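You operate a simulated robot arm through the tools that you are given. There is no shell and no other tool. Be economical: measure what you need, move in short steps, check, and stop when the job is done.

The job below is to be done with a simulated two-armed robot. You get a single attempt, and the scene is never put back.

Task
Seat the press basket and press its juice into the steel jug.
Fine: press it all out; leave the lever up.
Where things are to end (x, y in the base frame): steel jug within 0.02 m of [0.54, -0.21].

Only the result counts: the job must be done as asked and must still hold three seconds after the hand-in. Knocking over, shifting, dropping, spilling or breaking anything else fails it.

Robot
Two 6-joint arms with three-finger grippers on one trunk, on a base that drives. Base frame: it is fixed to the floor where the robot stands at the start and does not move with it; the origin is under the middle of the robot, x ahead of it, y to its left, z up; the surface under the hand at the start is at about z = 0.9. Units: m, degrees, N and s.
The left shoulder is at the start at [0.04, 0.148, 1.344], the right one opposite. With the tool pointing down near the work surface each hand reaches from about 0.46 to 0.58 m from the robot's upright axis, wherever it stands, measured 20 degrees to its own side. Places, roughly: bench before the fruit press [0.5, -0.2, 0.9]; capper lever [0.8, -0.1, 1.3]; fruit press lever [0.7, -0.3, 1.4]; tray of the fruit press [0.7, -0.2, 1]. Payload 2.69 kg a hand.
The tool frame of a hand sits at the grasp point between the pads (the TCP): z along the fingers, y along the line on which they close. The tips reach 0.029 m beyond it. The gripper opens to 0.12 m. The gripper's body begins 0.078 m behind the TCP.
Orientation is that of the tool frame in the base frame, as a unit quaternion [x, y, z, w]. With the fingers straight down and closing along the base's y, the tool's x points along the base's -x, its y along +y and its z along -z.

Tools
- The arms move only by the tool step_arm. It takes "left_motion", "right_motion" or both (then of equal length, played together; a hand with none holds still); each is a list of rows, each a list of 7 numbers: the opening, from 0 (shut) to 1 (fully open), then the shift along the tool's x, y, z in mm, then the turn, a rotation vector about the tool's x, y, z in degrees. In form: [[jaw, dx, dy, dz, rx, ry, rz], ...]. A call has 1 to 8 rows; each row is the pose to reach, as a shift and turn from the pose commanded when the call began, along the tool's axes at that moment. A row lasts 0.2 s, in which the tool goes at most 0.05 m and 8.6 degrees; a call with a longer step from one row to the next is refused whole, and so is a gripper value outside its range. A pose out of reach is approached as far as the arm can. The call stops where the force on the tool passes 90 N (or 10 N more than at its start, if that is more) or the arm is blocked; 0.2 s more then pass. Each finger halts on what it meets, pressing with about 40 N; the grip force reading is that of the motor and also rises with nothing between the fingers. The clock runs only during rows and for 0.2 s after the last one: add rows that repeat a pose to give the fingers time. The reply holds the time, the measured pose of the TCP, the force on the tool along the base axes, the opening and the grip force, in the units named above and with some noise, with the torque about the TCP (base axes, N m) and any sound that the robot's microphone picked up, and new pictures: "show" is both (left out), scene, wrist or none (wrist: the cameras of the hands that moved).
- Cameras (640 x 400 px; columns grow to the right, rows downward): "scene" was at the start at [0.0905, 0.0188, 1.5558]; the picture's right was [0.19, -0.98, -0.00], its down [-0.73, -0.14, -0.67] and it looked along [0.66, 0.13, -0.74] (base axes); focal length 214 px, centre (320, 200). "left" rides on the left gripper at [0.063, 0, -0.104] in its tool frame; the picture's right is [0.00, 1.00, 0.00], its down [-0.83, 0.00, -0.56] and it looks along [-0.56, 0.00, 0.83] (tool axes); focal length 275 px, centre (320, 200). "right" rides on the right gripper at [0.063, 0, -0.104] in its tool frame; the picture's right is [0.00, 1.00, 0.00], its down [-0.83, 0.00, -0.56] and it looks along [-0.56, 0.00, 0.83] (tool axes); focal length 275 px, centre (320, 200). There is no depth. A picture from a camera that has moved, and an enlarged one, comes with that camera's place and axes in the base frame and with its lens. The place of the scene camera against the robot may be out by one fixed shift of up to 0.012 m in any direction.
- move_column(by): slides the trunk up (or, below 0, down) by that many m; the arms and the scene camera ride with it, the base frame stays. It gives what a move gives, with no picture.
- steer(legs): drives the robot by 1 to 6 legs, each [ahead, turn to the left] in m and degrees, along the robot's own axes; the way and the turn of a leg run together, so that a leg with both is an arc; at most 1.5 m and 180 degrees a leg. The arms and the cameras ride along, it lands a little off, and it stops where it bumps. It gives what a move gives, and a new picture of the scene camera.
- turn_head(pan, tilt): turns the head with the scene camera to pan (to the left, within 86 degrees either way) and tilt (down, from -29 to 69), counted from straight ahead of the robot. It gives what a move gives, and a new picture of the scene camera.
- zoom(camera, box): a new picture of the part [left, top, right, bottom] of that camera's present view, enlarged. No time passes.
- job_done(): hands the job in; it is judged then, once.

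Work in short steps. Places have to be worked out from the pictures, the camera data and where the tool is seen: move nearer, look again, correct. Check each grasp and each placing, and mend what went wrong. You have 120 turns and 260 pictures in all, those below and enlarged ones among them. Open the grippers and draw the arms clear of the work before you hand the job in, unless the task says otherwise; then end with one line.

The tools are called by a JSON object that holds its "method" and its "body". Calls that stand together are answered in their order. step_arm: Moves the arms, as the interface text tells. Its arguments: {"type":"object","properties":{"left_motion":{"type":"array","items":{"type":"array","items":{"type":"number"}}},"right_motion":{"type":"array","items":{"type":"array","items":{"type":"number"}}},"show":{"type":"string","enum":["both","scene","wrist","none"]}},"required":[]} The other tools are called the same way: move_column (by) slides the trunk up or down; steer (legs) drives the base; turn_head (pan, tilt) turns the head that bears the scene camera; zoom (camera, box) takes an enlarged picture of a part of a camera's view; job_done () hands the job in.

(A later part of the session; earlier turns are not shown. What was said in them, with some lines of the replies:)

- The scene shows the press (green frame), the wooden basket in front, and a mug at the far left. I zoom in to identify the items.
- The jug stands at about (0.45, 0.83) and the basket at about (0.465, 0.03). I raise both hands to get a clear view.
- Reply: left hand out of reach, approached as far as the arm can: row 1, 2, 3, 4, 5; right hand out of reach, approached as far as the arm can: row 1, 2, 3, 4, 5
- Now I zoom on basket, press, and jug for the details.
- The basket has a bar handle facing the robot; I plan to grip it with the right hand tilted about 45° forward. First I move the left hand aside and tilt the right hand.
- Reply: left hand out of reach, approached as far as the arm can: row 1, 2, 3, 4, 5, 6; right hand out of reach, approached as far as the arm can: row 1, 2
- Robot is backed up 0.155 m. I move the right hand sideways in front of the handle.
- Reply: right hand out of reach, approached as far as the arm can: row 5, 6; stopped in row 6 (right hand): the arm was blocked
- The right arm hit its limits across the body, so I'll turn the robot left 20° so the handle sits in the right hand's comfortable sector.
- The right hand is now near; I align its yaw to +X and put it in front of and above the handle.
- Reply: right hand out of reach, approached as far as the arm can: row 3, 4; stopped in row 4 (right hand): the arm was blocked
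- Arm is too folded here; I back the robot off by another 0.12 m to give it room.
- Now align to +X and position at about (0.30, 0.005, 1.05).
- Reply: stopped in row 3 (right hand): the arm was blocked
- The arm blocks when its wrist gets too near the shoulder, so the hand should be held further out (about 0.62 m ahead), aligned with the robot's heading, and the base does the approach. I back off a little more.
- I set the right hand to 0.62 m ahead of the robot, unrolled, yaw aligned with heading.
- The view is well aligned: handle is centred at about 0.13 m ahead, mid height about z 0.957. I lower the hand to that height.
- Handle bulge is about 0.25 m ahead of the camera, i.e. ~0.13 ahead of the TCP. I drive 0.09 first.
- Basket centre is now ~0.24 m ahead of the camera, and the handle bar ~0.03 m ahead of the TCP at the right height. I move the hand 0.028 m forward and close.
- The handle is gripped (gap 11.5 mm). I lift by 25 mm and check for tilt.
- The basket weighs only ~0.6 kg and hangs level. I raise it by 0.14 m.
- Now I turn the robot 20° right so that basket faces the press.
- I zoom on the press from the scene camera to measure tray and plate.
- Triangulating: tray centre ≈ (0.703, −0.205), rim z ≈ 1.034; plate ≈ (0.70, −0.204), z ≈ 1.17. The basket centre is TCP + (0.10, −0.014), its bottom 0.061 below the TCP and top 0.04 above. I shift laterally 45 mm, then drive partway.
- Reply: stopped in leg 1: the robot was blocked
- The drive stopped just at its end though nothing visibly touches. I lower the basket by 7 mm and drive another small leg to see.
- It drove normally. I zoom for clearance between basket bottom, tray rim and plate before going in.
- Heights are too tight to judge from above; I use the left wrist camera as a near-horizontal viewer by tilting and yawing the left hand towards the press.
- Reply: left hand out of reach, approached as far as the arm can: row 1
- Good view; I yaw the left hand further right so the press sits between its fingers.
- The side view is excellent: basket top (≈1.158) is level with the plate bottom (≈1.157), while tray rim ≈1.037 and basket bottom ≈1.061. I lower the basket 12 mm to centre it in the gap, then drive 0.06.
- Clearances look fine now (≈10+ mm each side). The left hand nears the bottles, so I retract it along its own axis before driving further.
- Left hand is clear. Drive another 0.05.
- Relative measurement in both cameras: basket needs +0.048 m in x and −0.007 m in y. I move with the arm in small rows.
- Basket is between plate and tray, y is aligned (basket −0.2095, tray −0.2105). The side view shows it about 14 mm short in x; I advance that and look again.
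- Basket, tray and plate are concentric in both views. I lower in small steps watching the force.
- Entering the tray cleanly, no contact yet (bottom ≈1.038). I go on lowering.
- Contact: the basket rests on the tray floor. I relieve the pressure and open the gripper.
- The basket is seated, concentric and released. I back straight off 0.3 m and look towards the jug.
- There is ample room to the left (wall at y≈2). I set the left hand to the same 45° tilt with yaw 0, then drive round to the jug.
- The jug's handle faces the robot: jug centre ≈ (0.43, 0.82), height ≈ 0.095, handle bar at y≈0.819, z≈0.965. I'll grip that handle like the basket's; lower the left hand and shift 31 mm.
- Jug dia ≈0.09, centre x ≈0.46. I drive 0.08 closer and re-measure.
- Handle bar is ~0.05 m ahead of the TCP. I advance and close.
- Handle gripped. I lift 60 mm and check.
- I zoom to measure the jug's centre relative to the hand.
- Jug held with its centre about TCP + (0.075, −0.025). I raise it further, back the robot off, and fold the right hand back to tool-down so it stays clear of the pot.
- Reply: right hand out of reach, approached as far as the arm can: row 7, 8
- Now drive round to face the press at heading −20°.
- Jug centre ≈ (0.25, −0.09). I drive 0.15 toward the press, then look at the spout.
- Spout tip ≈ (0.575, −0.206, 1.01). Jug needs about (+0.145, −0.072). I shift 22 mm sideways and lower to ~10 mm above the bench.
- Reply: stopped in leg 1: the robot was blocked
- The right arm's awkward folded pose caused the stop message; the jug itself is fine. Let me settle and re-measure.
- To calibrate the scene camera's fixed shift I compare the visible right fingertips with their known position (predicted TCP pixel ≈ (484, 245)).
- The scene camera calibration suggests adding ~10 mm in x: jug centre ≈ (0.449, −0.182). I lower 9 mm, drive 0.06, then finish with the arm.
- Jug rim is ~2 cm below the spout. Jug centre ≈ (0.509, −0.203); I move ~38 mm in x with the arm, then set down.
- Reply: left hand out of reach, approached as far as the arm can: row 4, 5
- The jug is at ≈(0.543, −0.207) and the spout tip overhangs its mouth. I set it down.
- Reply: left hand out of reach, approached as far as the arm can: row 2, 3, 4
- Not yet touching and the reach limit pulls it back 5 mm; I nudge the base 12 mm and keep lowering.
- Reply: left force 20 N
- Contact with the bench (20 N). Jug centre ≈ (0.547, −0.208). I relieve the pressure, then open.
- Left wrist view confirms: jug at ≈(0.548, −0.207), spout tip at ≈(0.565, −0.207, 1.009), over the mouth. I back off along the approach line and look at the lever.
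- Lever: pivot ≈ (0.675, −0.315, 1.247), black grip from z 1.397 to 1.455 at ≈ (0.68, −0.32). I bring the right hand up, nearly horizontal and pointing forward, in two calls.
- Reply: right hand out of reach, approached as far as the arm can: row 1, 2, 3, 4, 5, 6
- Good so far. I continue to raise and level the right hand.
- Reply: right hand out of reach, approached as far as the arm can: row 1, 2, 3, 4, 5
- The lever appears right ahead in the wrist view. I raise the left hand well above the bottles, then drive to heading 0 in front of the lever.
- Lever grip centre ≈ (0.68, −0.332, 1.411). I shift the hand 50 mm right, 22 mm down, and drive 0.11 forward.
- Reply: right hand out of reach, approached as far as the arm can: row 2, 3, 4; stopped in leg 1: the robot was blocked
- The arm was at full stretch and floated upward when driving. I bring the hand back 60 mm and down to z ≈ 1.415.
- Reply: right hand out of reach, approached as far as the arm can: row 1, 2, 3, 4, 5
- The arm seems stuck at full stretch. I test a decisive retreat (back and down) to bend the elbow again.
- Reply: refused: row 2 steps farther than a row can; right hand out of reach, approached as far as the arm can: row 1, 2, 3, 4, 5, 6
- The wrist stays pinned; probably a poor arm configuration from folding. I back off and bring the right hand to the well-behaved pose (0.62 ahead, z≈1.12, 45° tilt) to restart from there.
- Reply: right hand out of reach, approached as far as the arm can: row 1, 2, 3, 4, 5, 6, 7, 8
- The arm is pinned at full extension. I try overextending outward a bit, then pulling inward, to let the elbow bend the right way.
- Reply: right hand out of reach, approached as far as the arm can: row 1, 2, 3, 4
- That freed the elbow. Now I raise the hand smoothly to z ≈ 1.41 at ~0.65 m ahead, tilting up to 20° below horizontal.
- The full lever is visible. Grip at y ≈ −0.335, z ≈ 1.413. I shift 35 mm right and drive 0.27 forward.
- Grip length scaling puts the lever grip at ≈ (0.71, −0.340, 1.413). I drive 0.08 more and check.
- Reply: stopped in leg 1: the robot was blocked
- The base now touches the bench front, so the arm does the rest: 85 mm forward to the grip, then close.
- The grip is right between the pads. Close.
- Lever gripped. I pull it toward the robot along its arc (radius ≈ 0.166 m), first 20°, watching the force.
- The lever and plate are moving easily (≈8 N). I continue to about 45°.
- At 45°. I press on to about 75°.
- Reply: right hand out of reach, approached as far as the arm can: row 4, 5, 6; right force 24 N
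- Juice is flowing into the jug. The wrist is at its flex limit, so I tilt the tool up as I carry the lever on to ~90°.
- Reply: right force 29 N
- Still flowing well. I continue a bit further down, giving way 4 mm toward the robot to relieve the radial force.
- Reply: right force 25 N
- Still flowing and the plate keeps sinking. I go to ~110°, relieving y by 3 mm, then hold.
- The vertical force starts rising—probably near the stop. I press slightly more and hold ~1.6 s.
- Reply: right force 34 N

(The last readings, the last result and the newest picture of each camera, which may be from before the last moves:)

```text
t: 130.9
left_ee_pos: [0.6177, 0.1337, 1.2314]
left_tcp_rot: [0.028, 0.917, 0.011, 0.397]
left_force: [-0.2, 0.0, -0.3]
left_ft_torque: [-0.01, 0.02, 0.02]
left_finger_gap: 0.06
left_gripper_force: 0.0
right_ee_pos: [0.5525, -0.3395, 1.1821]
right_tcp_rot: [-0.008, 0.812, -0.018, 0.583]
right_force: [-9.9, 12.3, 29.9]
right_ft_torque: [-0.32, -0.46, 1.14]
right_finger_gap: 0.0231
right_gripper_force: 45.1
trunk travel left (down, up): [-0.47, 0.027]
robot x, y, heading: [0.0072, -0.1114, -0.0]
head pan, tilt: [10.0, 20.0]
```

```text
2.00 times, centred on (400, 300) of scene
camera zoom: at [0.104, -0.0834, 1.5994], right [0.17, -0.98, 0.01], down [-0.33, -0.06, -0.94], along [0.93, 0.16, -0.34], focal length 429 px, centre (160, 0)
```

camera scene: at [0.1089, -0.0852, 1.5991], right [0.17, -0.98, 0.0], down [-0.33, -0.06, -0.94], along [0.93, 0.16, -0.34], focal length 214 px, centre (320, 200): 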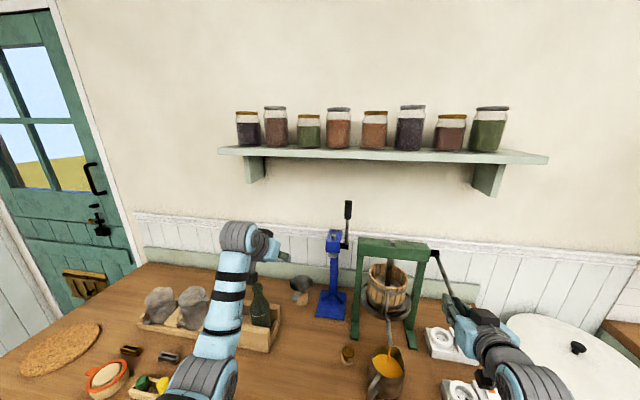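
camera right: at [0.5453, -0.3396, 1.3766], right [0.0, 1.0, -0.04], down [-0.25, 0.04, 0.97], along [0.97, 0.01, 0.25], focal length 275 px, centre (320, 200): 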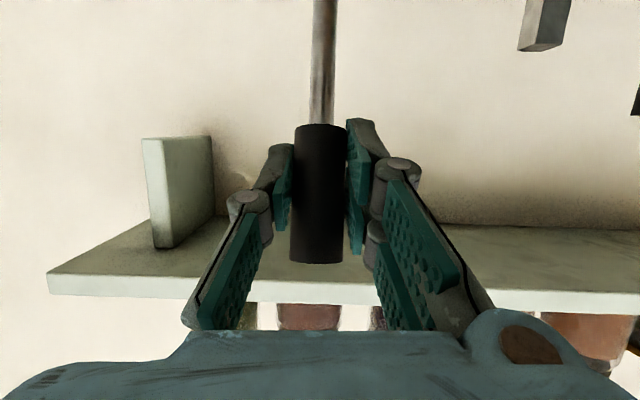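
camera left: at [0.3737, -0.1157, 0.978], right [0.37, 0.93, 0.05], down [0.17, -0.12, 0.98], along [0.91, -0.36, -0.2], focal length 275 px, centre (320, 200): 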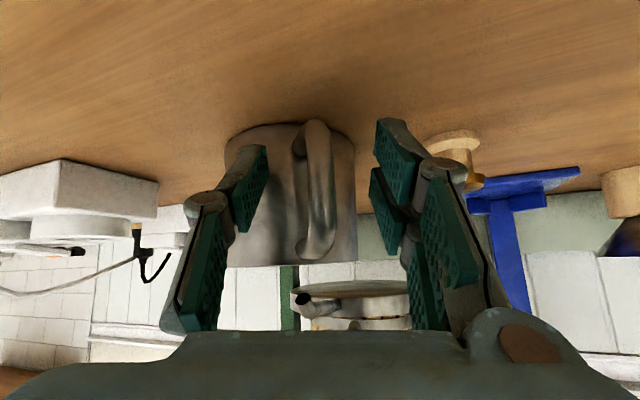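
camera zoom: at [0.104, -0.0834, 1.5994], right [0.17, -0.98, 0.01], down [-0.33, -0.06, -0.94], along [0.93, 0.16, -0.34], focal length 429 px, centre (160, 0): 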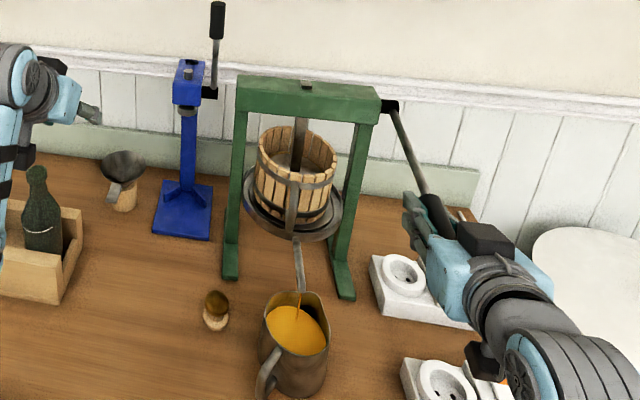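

The stream is thinning. Press a bit harder and hold longer.

{"method": "step_arm", "body": {"right_motion": [[0, 8, 0, 5, 0, 0, 0], [0, 8, 0, 5, 0, 0, 0], [0, 8, 0, 5, 0, 0, 0], [0, 8, 0, 5, 0, 0, 0], [0, 8, 0, 5, 0, 0, 0], [0, 8, 0, 5, 0, 0, 0], [0, 8, 0, 5, 0, 0, 0], [0, 8, 0, 5, 0, 0, 0]], "show": "none"}}

{"method": "zoom", "body": {"camera": "scene", "box": [320, 200, 480, 400]}}

```text
t: 132.7
left_ee_pos: [0.6255, 0.1266, 1.23]
left_tcp_rot: [0.029, 0.919, 0.015, 0.393]
left_force: [0.0, -0.3, 0.4]
left_ft_torque: [0.01, -0.03, 0.06]
left_finger_gap: 0.06
left_gripper_force: 0.0
right_ee_pos: [0.56, -0.3468, 1.1663]
right_tcp_rot: [-0.007, 0.816, -0.015, 0.578]
right_force: [-0.3, -0.2, 0.2]
right_ft_torque: [0.0, 0.0, -0.02]
right_finger_gap: 0.0002
right_gripper_force: 28.6
trunk travel left (down, up): [-0.47, 0.027]
robot x, y, heading: [0.0086, -0.1094, 0.2]
head pan, tilt: [10.0, 20.0]
```

```text
2.00 times, centred on (400, 300) of scene
camera zoom: at [0.1144, -0.0933, 1.5987], right [0.17, -0.98, 0.0], down [-0.34, -0.06, -0.94], along [0.93, 0.16, -0.34], focal length 429 px, centre (160, 0)
```

zoom: 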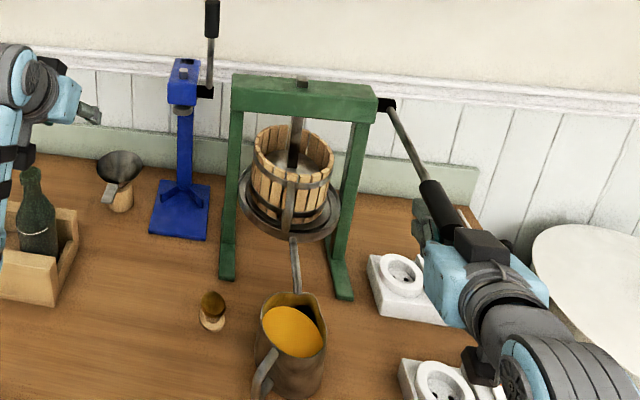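

The grip slipped off; the flow has stopped. I look through the right wrist camera to see where the lever is.

{"method": "step_arm", "body": {"right_motion": [[0, 0, 0, 0, 0, 0, 0]], "show": "wrist"}}

{"method": "zoom", "body": {"camera": "scene", "box": [370, 230, 470, 330]}}

```text
t: 133.1
left_ee_pos: [0.6232, 0.1294, 1.2287]
left_tcp_rot: [0.028, 0.919, 0.014, 0.394]
left_force: [-0.2, 0.3, 0.3]
left_ft_torque: [-0.01, -0.06, -0.02]
left_finger_gap: 0.0597
left_gripper_force: 0.0
right_ee_pos: [0.5611, -0.3449, 1.1674]
right_tcp_rot: [-0.007, 0.816, -0.015, 0.578]
right_force: [-0.8, 0.1, 0.3]
right_ft_torque: [0.01, 0.01, 0.01]
right_finger_gap: 0.0
right_gripper_force: 28.4
trunk travel left (down, up): [-0.47, 0.027]
robot x, y, heading: [0.0081, -0.1082, 0.3]
head pan, tilt: [10.0, 20.0]
camera right: at [0.442, -0.3454, 1.1413], right [0.0, 1.0, -0.04], down [-0.25, 0.04, 0.97], along [0.97, 0.01, 0.25], focal length 275 px, centre (320, 200)
```

right: 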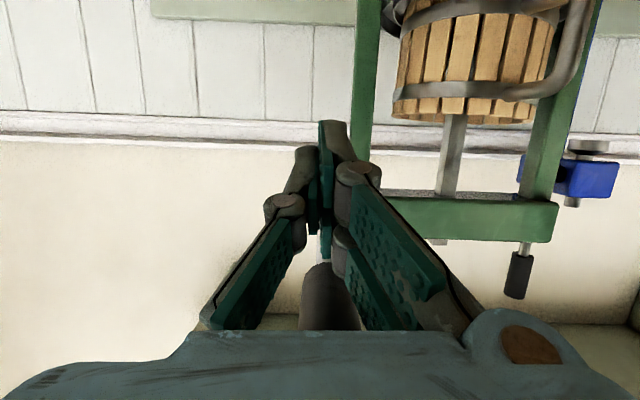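

```text
4.00 times, centred on (420, 280) of scene
camera zoom: at [0.1141, -0.0904, 1.5987], right [0.17, -0.98, 0.0], down [-0.34, -0.06, -0.94], along [0.93, 0.16, -0.34], focal length 858 px, centre (-80, -120)
```

zoom: 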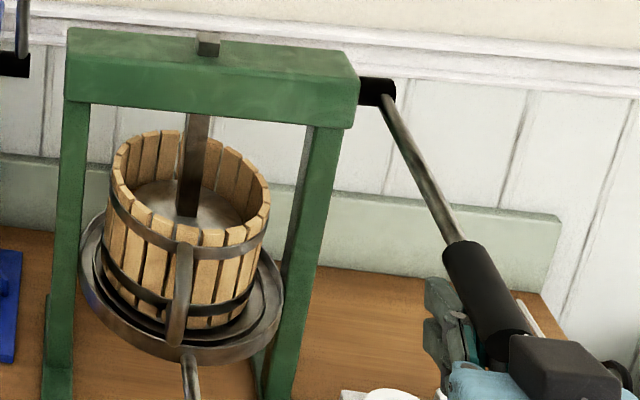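

The lever rests just above my closed fingers, at ~104°. To be sure it is fully pressed, I go round its side and press down from above.

{"method": "step_arm", "body": {"right_motion": [[0, 5, -30, 2, 0, 0, 0], [0, 5, -60, 2, 0, 0, 0], [0, 5, -90, 2, 0, 0, 0], [0, -38, -90, -13, 0, 0, 0], [0, -80, -90, -27, 0, 0, 0], [0, -100, -90, -34, 0, 0, 0], [0, -100, -90, -34, 0, 0, 0]]}}

```text
t: 134.7
left_ee_pos: [0.6237, 0.1279, 1.2285]
left_tcp_rot: [0.029, 0.919, 0.014, 0.393]
left_force: [1.3, 0.3, 0.1]
left_ft_torque: [0.02, 0.0, -0.02]
left_finger_gap: 0.0603
left_gripper_force: 0.2
right_ee_pos: [0.563, -0.4313, 1.273]
right_tcp_rot: [-0.006, 0.816, -0.016, 0.578]
right_force: [0.3, -0.4, -0.4]
right_ft_torque: [0.0, 0.01, 0.0]
right_finger_gap: 0.0001
right_gripper_force: 28.4
trunk travel left (down, up): [-0.47, 0.027]
robot x, y, heading: [0.01, -0.1079, -0.0]
head pan, tilt: [10.0, 20.0]
camera scene: at [0.1141, -0.0918, 1.5987], right [0.17, -0.98, 0.0], down [-0.34, -0.06, -0.94], along [0.93, 0.16, -0.34], focal length 214 px, centre (320, 200)
camera right: at [0.4432, -0.4331, 1.2483], right [0.0, 1.0, -0.04], down [-0.25, 0.04, 0.97], along [0.97, 0.0, 0.25], focal length 275 px, centre (320, 200)
```

scene: 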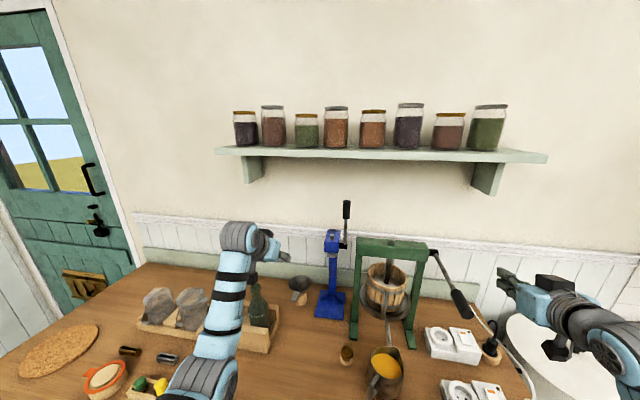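
right: 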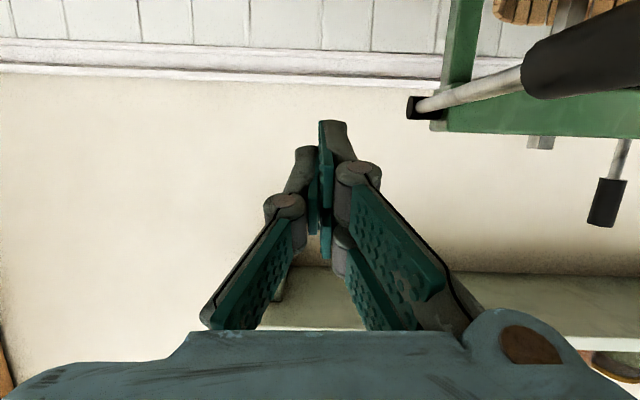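

The lever grip is at z ≈ 1.21. I slide over it and press downward.

{"method": "step_arm", "body": {"right_motion": [[0, 0, 30, 0, 0, 0, 0], [0, 0, 60, 0, 0, 0, 0], [0, 0, 90, 0, 0, 0, 0], [0, 19, 90, 6, 0, 0, 0], [0, 38, 90, 13, 0, 0, 0], [0, 57, 90, 19, 0, 0, 0], [0, 70, 90, 24, 0, 0, 0], [0, 70, 90, 24, 0, 0, 0]], "show": "none"}}

{"method": "zoom", "body": {"camera": "scene", "box": [320, 200, 480, 400]}}

```text
t: 136.1
left_ee_pos: [0.6232, 0.1301, 1.2286]
left_tcp_rot: [0.028, 0.918, 0.014, 0.394]
left_force: [0.2, -0.5, 0.1]
left_ft_torque: [-0.02, -0.02, -0.02]
left_finger_gap: 0.06
left_gripper_force: 0.0
right_ee_pos: [0.5616, -0.3414, 1.236]
right_tcp_rot: [-0.008, 0.798, -0.017, 0.602]
right_force: [0.9, 5.1, 16.8]
right_ft_torque: [0.12, -0.23, 0.04]
right_finger_gap: 0.0
right_gripper_force: 29.0
trunk travel left (down, up): [-0.47, 0.027]
robot x, y, heading: [0.0063, -0.1111, 0.1]
head pan, tilt: [10.0, 20.0]
stopped in row 7 (right hand): the force on the tool passed its limit at 107 N (the readings are from after the stop); the commanded pose is now the measured one
```

```text
2.00 times, centred on (400, 300) of scene
camera zoom: at [0.1113, -0.0892, 1.5987], right [0.18, -0.98, 0.0], down [-0.33, -0.06, -0.94], along [0.93, 0.16, -0.34], focal length 429 px, centre (160, 0)
```

zoom: 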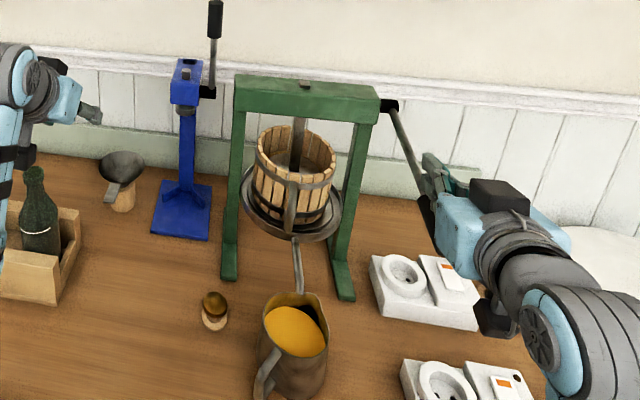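

Over 100 N with no more lever motion or juice: it is fully pressed. Now I open above the bar, straddle it, and grip to carry the lever up.

{"method": "step_arm", "body": {"right_motion": [[0, -13, 0, -4, 0, 0, 0], [0.2, -26, 0, -9, 0, 0, 0], [0.5, -26, 0, -9, 0, 0, 0], [0.5, -26, 0, -9, 0, 0, 0], [0.5, -10, 0, -3, 0, 2, 0], [0.5, 10, 0, 4, 0, 3, 0], [0.5, 24, 0, 10, 0, 3, 0], [0.5, 24, 0, 10, 0, 3, 0]], "show": "wrist"}}

```text
t: 137.9
left_ee_pos: [0.6251, 0.1287, 1.2286]
left_tcp_rot: [0.027, 0.919, 0.014, 0.393]
left_force: [0.1, 0.2, -0.2]
left_ft_torque: [-0.02, 0.04, -0.01]
left_finger_gap: 0.0599
left_gripper_force: 0.0
right_ee_pos: [0.5664, -0.3453, 1.2066]
right_tcp_rot: [-0.006, 0.816, -0.018, 0.578]
right_force: [-0.6, 0.2, -0.3]
right_ft_torque: [0.03, -0.02, -0.02]
right_finger_gap: 0.0598
right_gripper_force: 0.1
trunk travel left (down, up): [-0.47, 0.027]
robot x, y, heading: [0.0102, -0.1087, -0.1]
head pan, tilt: [10.0, 20.0]
camera right: at [0.4467, -0.346, 1.181], right [0.01, 1.0, -0.04], down [-0.25, 0.04, 0.97], along [0.97, 0.0, 0.25], focal length 275 px, centre (320, 200)
```

right: 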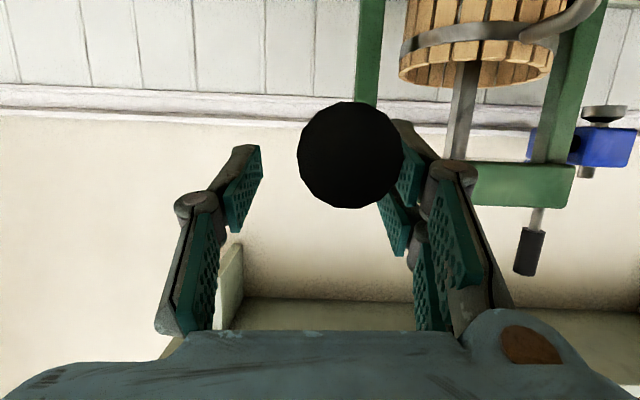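

The grip's end cap shows centred 6 mm to the left; bar at TCP height. I shift and close.

{"method": "step_arm", "body": {"right_motion": [[0.5, 1, 6, 0, 0, 0, 0], [0.3, 1, 6, 0, 0, 0, 0], [0.1, 1, 6, 0, 0, 0, 0], [0, 1, 6, 0, 0, 0, 0], [0, 1, 6, 0, 0, 0, 0]], "show": "wrist"}}

```text
t: 139.1
left_ee_pos: [0.6256, 0.1294, 1.2292]
left_tcp_rot: [0.028, 0.919, 0.015, 0.394]
left_force: [-0.8, -0.2, -0.8]
left_ft_torque: [0.02, -0.02, -0.04]
left_finger_gap: 0.0598
left_gripper_force: 0.0
right_ee_pos: [0.5665, -0.3377, 1.205]
right_tcp_rot: [-0.007, 0.816, -0.017, 0.578]
right_force: [0.7, -0.3, 0.5]
right_ft_torque: [-0.01, 0.0, 0.12]
right_finger_gap: 0.0233
right_gripper_force: 44.8
trunk travel left (down, up): [-0.47, 0.027]
robot x, y, heading: [0.0109, -0.11, 0.2]
head pan, tilt: [10.0, 20.0]
camera right: at [0.4472, -0.3393, 1.1804], right [0.01, 1.0, -0.04], down [-0.25, 0.04, 0.97], along [0.97, 0.0, 0.25], focal length 275 px, centre (320, 200)
```

right: 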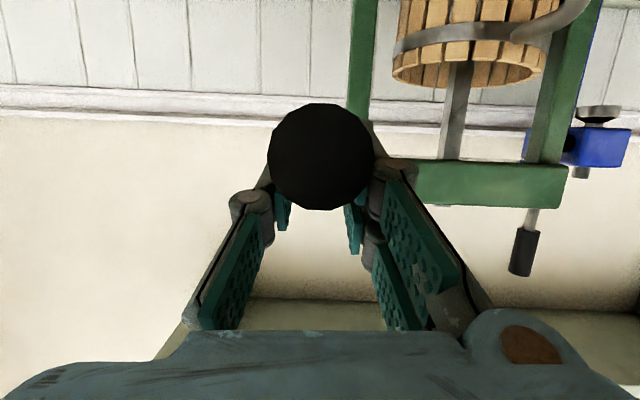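

Firm grip on the bar. I raise the lever back along its arc, up to 45° first.

{"method": "step_arm", "body": {"right_motion": [[0, -18, 0, -12, 0, 0, 0], [0, -37, 0, -20, 0, 0, 0], [0, -57, 0, -25.5, 0, 0, 0], [0, -75, 0, -28, 0, 0, 0], [0, -96, 0, -28.5, 0, 0, 0], [0, -114, 0, -26, 0, 0, 0], [0, -134, 0, -21, 0, 0, 0], [0, -151, 0, -14.5, 0, 0, 0]], "show": "scene"}}

```text
t: 140.9
left_ee_pos: [0.6264, 0.1336, 1.227]
left_tcp_rot: [0.027, 0.919, 0.013, 0.393]
left_force: [0.1, 0.9, -0.9]
left_ft_torque: [-0.02, 0.01, -0.02]
left_finger_gap: 0.0599
left_gripper_force: 0.1
right_ee_pos: [0.6036, -0.3293, 1.3508]
right_tcp_rot: [-0.009, 0.817, -0.018, 0.577]
right_force: [-0.6, 0.8, -0.7]
right_ft_torque: [-0.04, 0.02, -0.04]
right_finger_gap: 0.0
right_gripper_force: 28.2
trunk travel left (down, up): [-0.47, 0.027]
robot x, y, heading: [0.0079, -0.1116, 0.0]
head pan, tilt: [10.0, 20.0]
camera scene: at [0.1161, -0.0864, 1.5985], right [0.17, -0.98, 0.0], down [-0.34, -0.06, -0.94], along [0.92, 0.16, -0.34], focal length 214 px, centre (320, 200)
```

scene: 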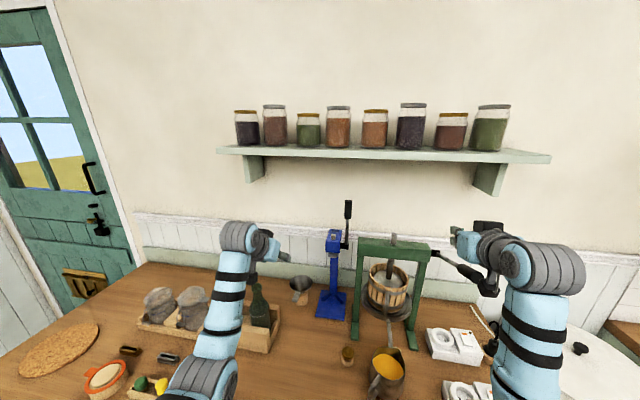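

The grip slid off at about 75°, but the lever stays put. I'll push it up from below instead, with the fingers slightly open as a groove: go around the side and get under the bar.

{"method": "step_arm", "body": {"right_motion": [[0.1, 0, -40, 0, 0, 0, 0], [0.1, 0, -85, 0, 0, 0, 0], [0.1, 35, -105, -3, 0, 0, 0], [0.1, 75, -105, -6, 0, 0, 0], [0.1, 115, -105, -8, 0, 0, 0], [0.1, 140, -105, -10, 0, 0, 0], [0.1, 140, -105, -10, 0, 0, 0]]}}

{"method": "zoom", "body": {"camera": "scene", "box": [400, 220, 560, 360]}}

```text
t: 142.5
left_ee_pos: [0.6249, 0.1286, 1.2272]
left_tcp_rot: [0.028, 0.919, 0.014, 0.393]
left_force: [0.9, 0.0, 0.0]
left_ft_torque: [0.0, 0.01, 0.01]
left_finger_gap: 0.0598
left_gripper_force: 0.1
right_ee_pos: [0.5467, -0.4443, 1.2293]
right_tcp_rot: [-0.008, 0.816, -0.017, 0.578]
right_force: [0.1, -0.1, 0.9]
right_ft_torque: [0.0, -0.01, -0.02]
right_finger_gap: 0.0121
right_gripper_force: 0.1
trunk travel left (down, up): [-0.47, 0.027]
robot x, y, heading: [0.0132, -0.1109, 0.1]
head pan, tilt: [10.0, 20.0]
camera scene: at [0.1148, -0.0907, 1.5987], right [0.17, -0.98, 0.0], down [-0.34, -0.06, -0.94], along [0.93, 0.16, -0.34], focal length 214 px, centre (320, 200)
camera right: at [0.4271, -0.444, 1.2038], right [0.01, 1.0, -0.04], down [-0.25, 0.04, 0.97], along [0.97, 0.0, 0.25], focal length 275 px, centre (320, 200)
```

scene: 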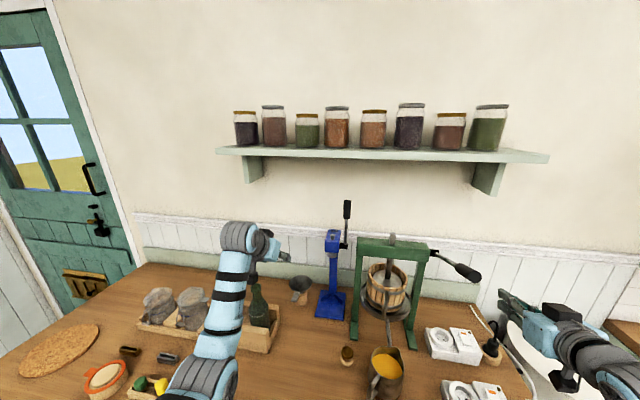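
right: 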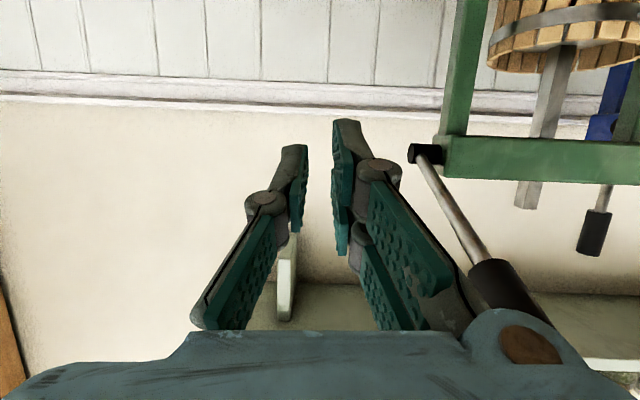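

```text
2.86 times, centred on (480, 290) of scene
camera zoom: at [0.1148, -0.0907, 1.5987], right [0.17, -0.98, 0.0], down [-0.34, -0.06, -0.94], along [0.93, 0.16, -0.34], focal length 613 px, centre (-137, -57)
```

zoom: 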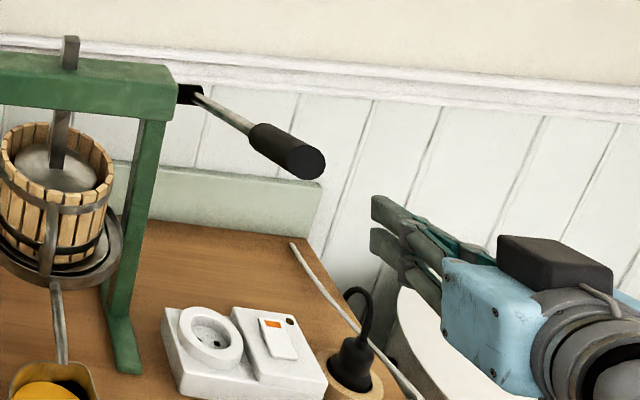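

The lever is at ~75°. I slide under the bar (y −0.340) and push it up along the arc to ~45°.

{"method": "step_arm", "body": {"right_motion": [[0.1, 0, 48, 0, 0, 0, 0], [0.1, 0, 96, 0, 0, 0, 0], [0.1, -19, 105, -6, 0, 0, 0], [0.1, -38, 105, -12, 0, 0, 0], [0.1, -57, 105, -15, 0, 0, 0], [0.1, -77, 105, -15.6, 0, 0, 0], [0.1, -96, 105, -13.7, 0, 0, 0], [0.1, -114, 105, -10.6, 0, 0, 0]]}}

```text
t: 144.3
left_ee_pos: [0.6253, 0.1288, 1.2295]
left_tcp_rot: [0.029, 0.919, 0.014, 0.393]
left_force: [0.5, -0.2, 0.5]
left_ft_torque: [0.0, 0.01, 0.02]
left_finger_gap: 0.0599
left_gripper_force: 0.0
right_ee_pos: [0.5748, -0.3299, 1.3355]
right_tcp_rot: [-0.007, 0.816, -0.018, 0.578]
right_force: [-1.7, -0.9, -2.0]
right_ft_torque: [0.02, 0.05, -0.03]
right_finger_gap: 0.0128
right_gripper_force: 0.6
trunk travel left (down, up): [-0.47, 0.027]
robot x, y, heading: [0.0083, -0.1097, -0.1]
head pan, tilt: [10.0, 20.0]
camera scene: at [0.1144, -0.0912, 1.5988], right [0.17, -0.98, 0.0], down [-0.34, -0.06, -0.94], along [0.93, 0.16, -0.34], focal length 214 px, centre (320, 200)
camera right: at [0.4551, -0.3296, 1.3104], right [0.01, 1.0, -0.04], down [-0.25, 0.04, 0.97], along [0.97, 0.0, 0.25], focal length 275 px, centre (320, 200)
```

scene: 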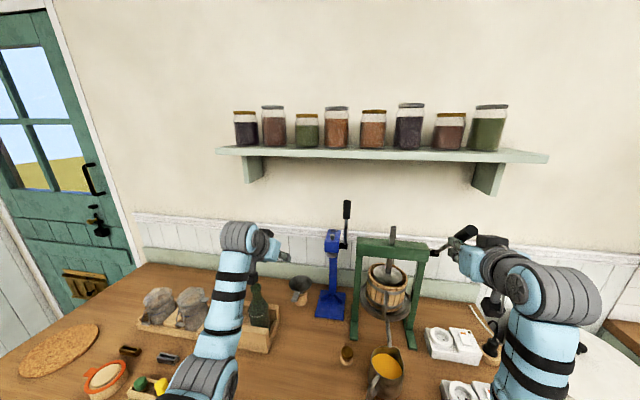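
right: 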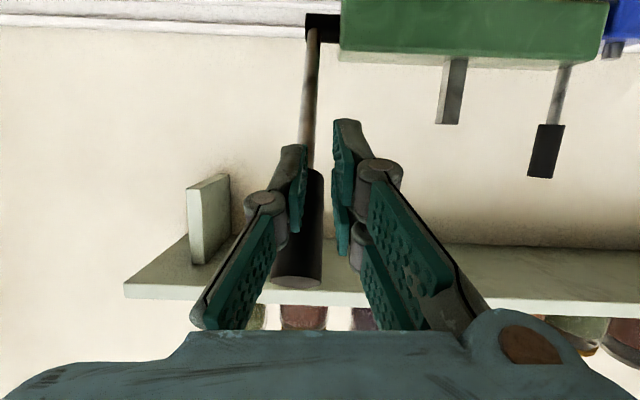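

Working: lever at ~45°. I correct 8 mm sideways and keep pushing up and forward to vertical.

{"method": "step_arm", "body": {"right_motion": [[0.1, -19, -5, 5, 0, 0, 0], [0.1, -37, -8, 10, 0, 0, 0], [0.1, -55, -8, 20, 0, 0, 0], [0.1, -69, -8, 31, 0, 0, 0], [0.1, -88, -8, 50, 0, 0, 0], [0.1, -98, -8, 62, 0, 0, 0], [0.1, -103, -8, 75, 0, 0, 0], [0.1, -103, -8, 75, 0, 0, 0]]}}

```text
t: 146.1
left_ee_pos: [0.6241, 0.1313, 1.2291]
left_tcp_rot: [0.029, 0.919, 0.013, 0.394]
left_force: [-0.5, 0.3, -0.5]
left_ft_torque: [0.0, -0.01, -0.04]
left_finger_gap: 0.0601
left_gripper_force: 0.1
right_ee_pos: [0.6774, -0.3383, 1.4076]
right_tcp_rot: [-0.007, 0.815, -0.018, 0.578]
right_force: [-1.7, 2.6, 1.4]
right_ft_torque: [-0.04, -0.11, 0.08]
right_finger_gap: 0.014
right_gripper_force: 1.4
trunk travel left (down, up): [-0.47, 0.027]
robot x, y, heading: [0.0087, -0.1086, -0.0]
head pan, tilt: [10.0, 20.0]
camera scene: at [0.1132, -0.0886, 1.5988], right [0.17, -0.98, 0.0], down [-0.34, -0.06, -0.94], along [0.93, 0.16, -0.34], focal length 214 px, centre (320, 200)
camera right: at [0.5583, -0.3379, 1.3827], right [0.01, 1.0, -0.04], down [-0.25, 0.04, 0.97], along [0.97, 0.0, 0.25], focal length 275 px, centre (320, 200)
```

scene: 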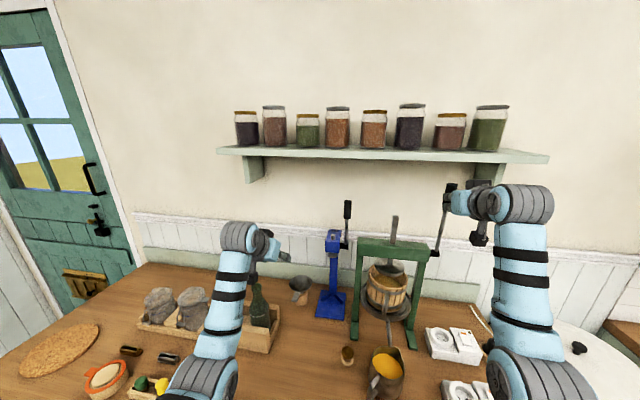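
right: 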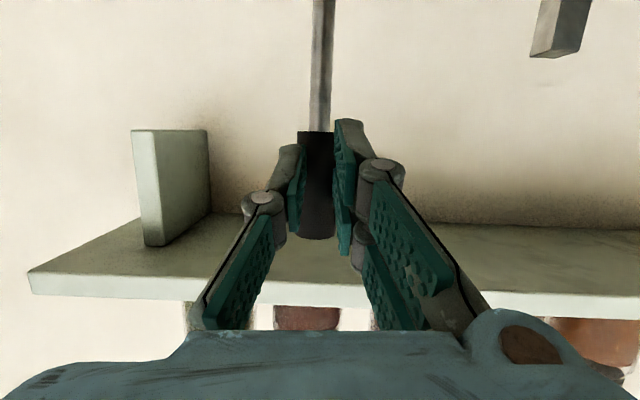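

Nearly vertical, bar nested between the fingertips. I push 30 mm further forward to its upper stop.

{"method": "step_arm", "body": {"right_motion": [[0.1, -4, 0, 10, 0, 0, 0], [0.1, -7, 0, 20, 0, 0, 0], [0.1, -10, 0, 30, 0, 0, 0], [0.1, -10, 0, 30, 0, 0, 0]]}}

{"method": "zoom", "body": {"camera": "scene", "box": [340, 160, 500, 320]}}

```text
t: 147.1
left_ee_pos: [0.6078, 0.1316, 1.2363]
left_tcp_rot: [0.028, 0.916, 0.013, 0.4]
left_force: [-0.2, 0.8, -0.5]
left_ft_torque: [-0.01, 0.02, 0.0]
left_finger_gap: 0.0601
left_gripper_force: 0.0
right_ee_pos: [0.6889, -0.3357, 1.4094]
right_tcp_rot: [-0.007, 0.817, -0.018, 0.576]
right_force: [-73.1, 12.8, -43.0]
right_ft_torque: [-0.64, 1.07, 0.34]
right_finger_gap: 0.014
right_gripper_force: 40.3
trunk travel left (down, up): [-0.47, 0.027]
robot x, y, heading: [0.0106, -0.1091, -0.2]
head pan, tilt: [10.0, 20.0]
camera scene: at [0.091, -0.0882, 1.6], right [0.17, -0.98, 0.0], down [-0.32, -0.06, -0.94], along [0.93, 0.16, -0.33], focal length 214 px, centre (320, 200)
camera right: at [0.5701, -0.3377, 1.3858], right [0.01, 1.0, -0.04], down [-0.24, 0.04, 0.97], along [0.97, 0.01, 0.24], focal length 275 px, centre (320, 200)
```

scene: 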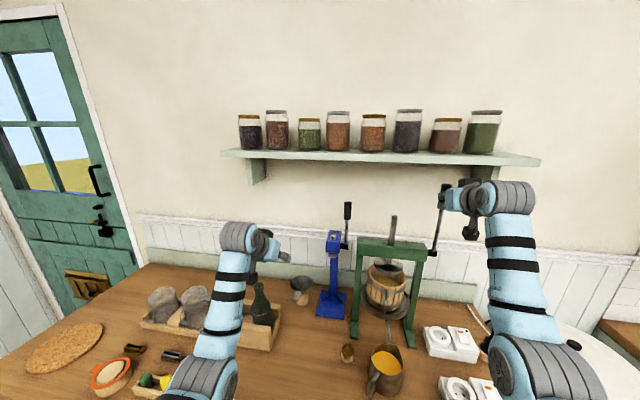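
right: 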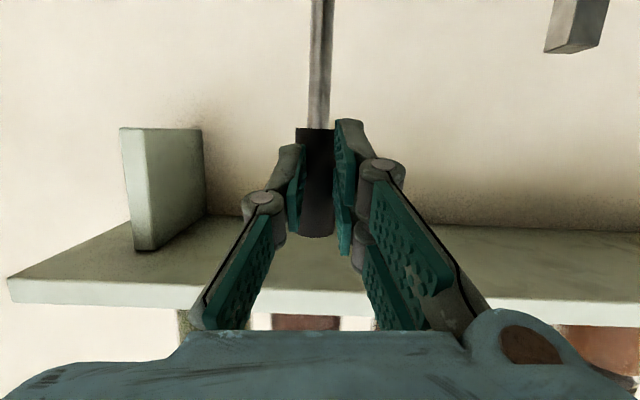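

```text
2.50 times, centred on (420, 240) of scene
camera zoom: at [0.091, -0.0882, 1.6], right [0.17, -0.98, 0.0], down [-0.32, -0.06, -0.94], along [0.93, 0.16, -0.33], focal length 536 px, centre (70, 100)
```

zoom: 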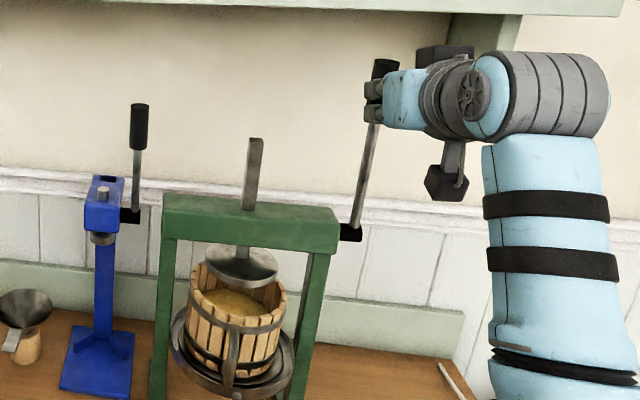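

The lever is at its upper stop and the plate is raised. I open the fingers and withdraw, then back off.

{"method": "step_arm", "body": {"right_motion": [[0.2, 8, 0, -25, 0, 0, 0], [0.5, 8, 0, -25, 0, 0, 0], [0.5, 8, 0, -25, 0, 0, 0], [0.5, 10, 0, -55, 0, 0, 0], [0.5, 12, 0, -85, 0, 0, 0], [0.5, 12, 0, -85, 0, 0, 0]], "show": "wrist"}}

{"method": "steer", "body": {"legs": [[-0.25, 0]]}}

{"method": "turn_head", "body": {"pan": -5, "tilt": 35}}

{"method": "zoom", "body": {"camera": "scene", "box": [270, 60, 430, 220]}}

```text
t: 148.5
left_ee_pos: [0.6234, 0.1297, 1.2284]
left_tcp_rot: [0.028, 0.918, 0.014, 0.394]
left_force: [0.0, 0.4, -0.6]
left_ft_torque: [0.01, -0.03, 0.01]
left_finger_gap: 0.0599
left_gripper_force: 0.0
right_ee_pos: [0.6239, -0.3416, 1.4235]
right_tcp_rot: [-0.008, 0.815, -0.017, 0.579]
right_force: [0.8, -1.2, 0.0]
right_ft_torque: [-0.01, 0.01, 0.0]
right_finger_gap: 0.0602
right_gripper_force: 0.1
trunk travel left (down, up): [-0.47, 0.027]
robot x, y, heading: [0.008, -0.1116, 0.2]
head pan, tilt: [10.0, 20.0]
camera right: at [0.5041, -0.341, 1.3984], right [0.01, 1.0, -0.04], down [-0.25, 0.04, 0.97], along [0.97, 0.0, 0.25], focal length 275 px, centre (320, 200)
```

right: 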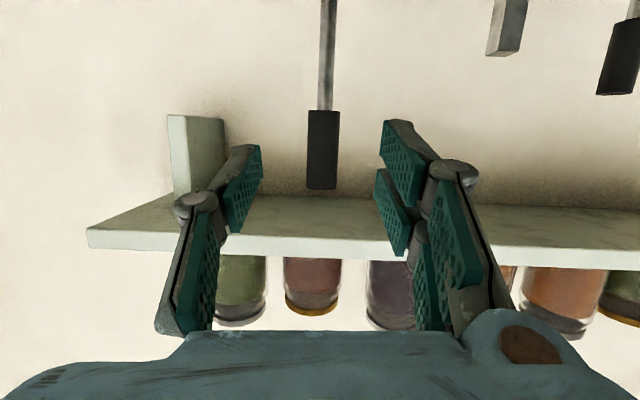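

```text
t: 150.3
left_ee_pos: [0.385, 0.1292, 1.2255]
left_tcp_rot: [0.03, 0.92, 0.013, 0.392]
left_force: [-0.3, -0.3, -1.1]
left_ft_torque: [-0.03, -0.02, 0.01]
left_finger_gap: 0.06
left_gripper_force: 0.1
right_ee_pos: [0.3849, -0.3422, 1.4191]
right_tcp_rot: [-0.007, 0.818, -0.018, 0.575]
right_force: [0.9, -0.5, -0.6]
right_ft_torque: [-0.02, -0.02, 0.02]
right_finger_gap: 0.0601
right_gripper_force: 0.2
trunk travel left (down, up): [-0.47, 0.027]
robot x, y, heading: [-0.2349, -0.1127, -0.2]
head pan, tilt: [10.0, 20.0]
camera scene: at [-0.1236, -0.0913, 1.5982], right [0.17, -0.99, 0.0], down [-0.34, -0.06, -0.94], along [0.92, 0.16, -0.35], focal length 214 px, centre (320, 200)
```

scene: 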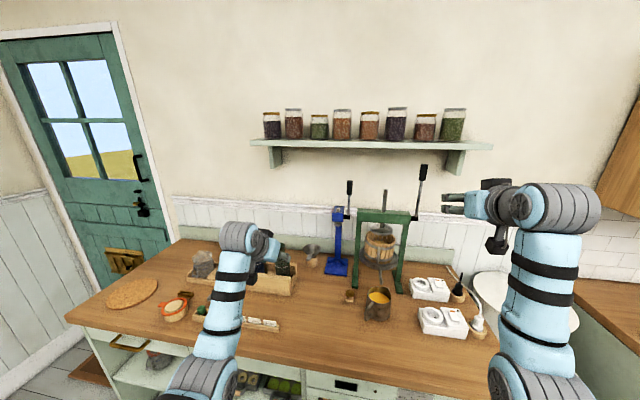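

```text
t: 151.1
left_ee_pos: [0.3818, 0.1278, 1.2279]
left_tcp_rot: [0.029, 0.919, 0.014, 0.393]
left_force: [0.5, 0.3, -0.3]
left_ft_torque: [0.0, -0.02, 0.01]
left_finger_gap: 0.06
left_gripper_force: 0.0
right_ee_pos: [0.3808, -0.3414, 1.4209]
right_tcp_rot: [-0.007, 0.816, -0.018, 0.577]
right_force: [0.1, 0.9, -1.1]
right_ft_torque: [0.0, -0.03, -0.02]
right_finger_gap: 0.0602
right_gripper_force: 0.0
trunk travel left (down, up): [-0.47, 0.027]
robot x, y, heading: [-0.2329, -0.1108, -0.0]
head pan, tilt: [-5.0, 35.0]
camera scene: at [-0.1331, -0.1154, 1.5748], right [-0.09, -1.0, 0.0], down [-0.57, 0.05, -0.82], along [0.82, -0.07, -0.57], focal length 214 px, centre (320, 200)
```

scene: 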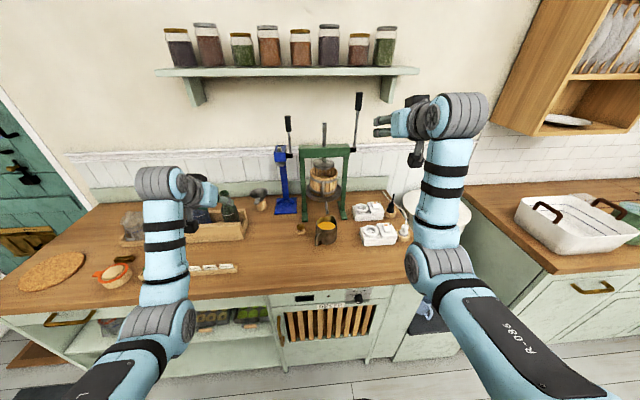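

```text
2.50 times, centred on (350, 140) of scene
camera zoom: at [-0.1331, -0.1154, 1.5748], right [-0.09, -1.0, 0.0], down [-0.57, 0.05, -0.82], along [0.82, -0.07, -0.57], focal length 536 px, centre (245, 350)
```

zoom: 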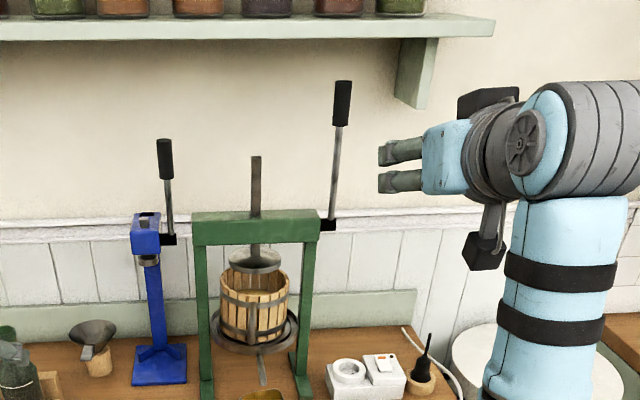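

Lever is up and stays. A last look at the jug for position and spills.

{"method": "zoom", "body": {"camera": "scene", "box": [280, 180, 380, 270]}}

```text
4.44 times, centred on (330, 225) of scene
camera zoom: at [-0.1331, -0.1154, 1.5748], right [-0.09, -1.0, 0.0], down [-0.57, 0.05, -0.82], along [0.82, -0.07, -0.57], focal length 953 px, centre (276, 89)
```

zoom: 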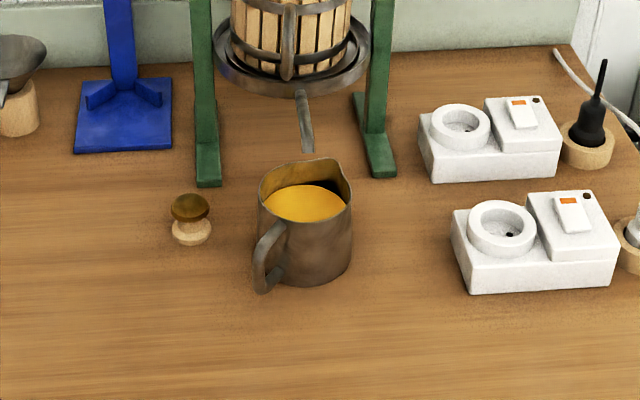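

The juice is in the jug with no spills, the lever is up, and the jug is within tolerance. Handing in.

{"method": "job_done", "body": {}}

```text
The job is handed in.
```

The press basket is seated and fully pressed. The juice is in the steel jug at about (0.548, −0.207), an estimate from the cameras. The lever is up and I saw no spills.
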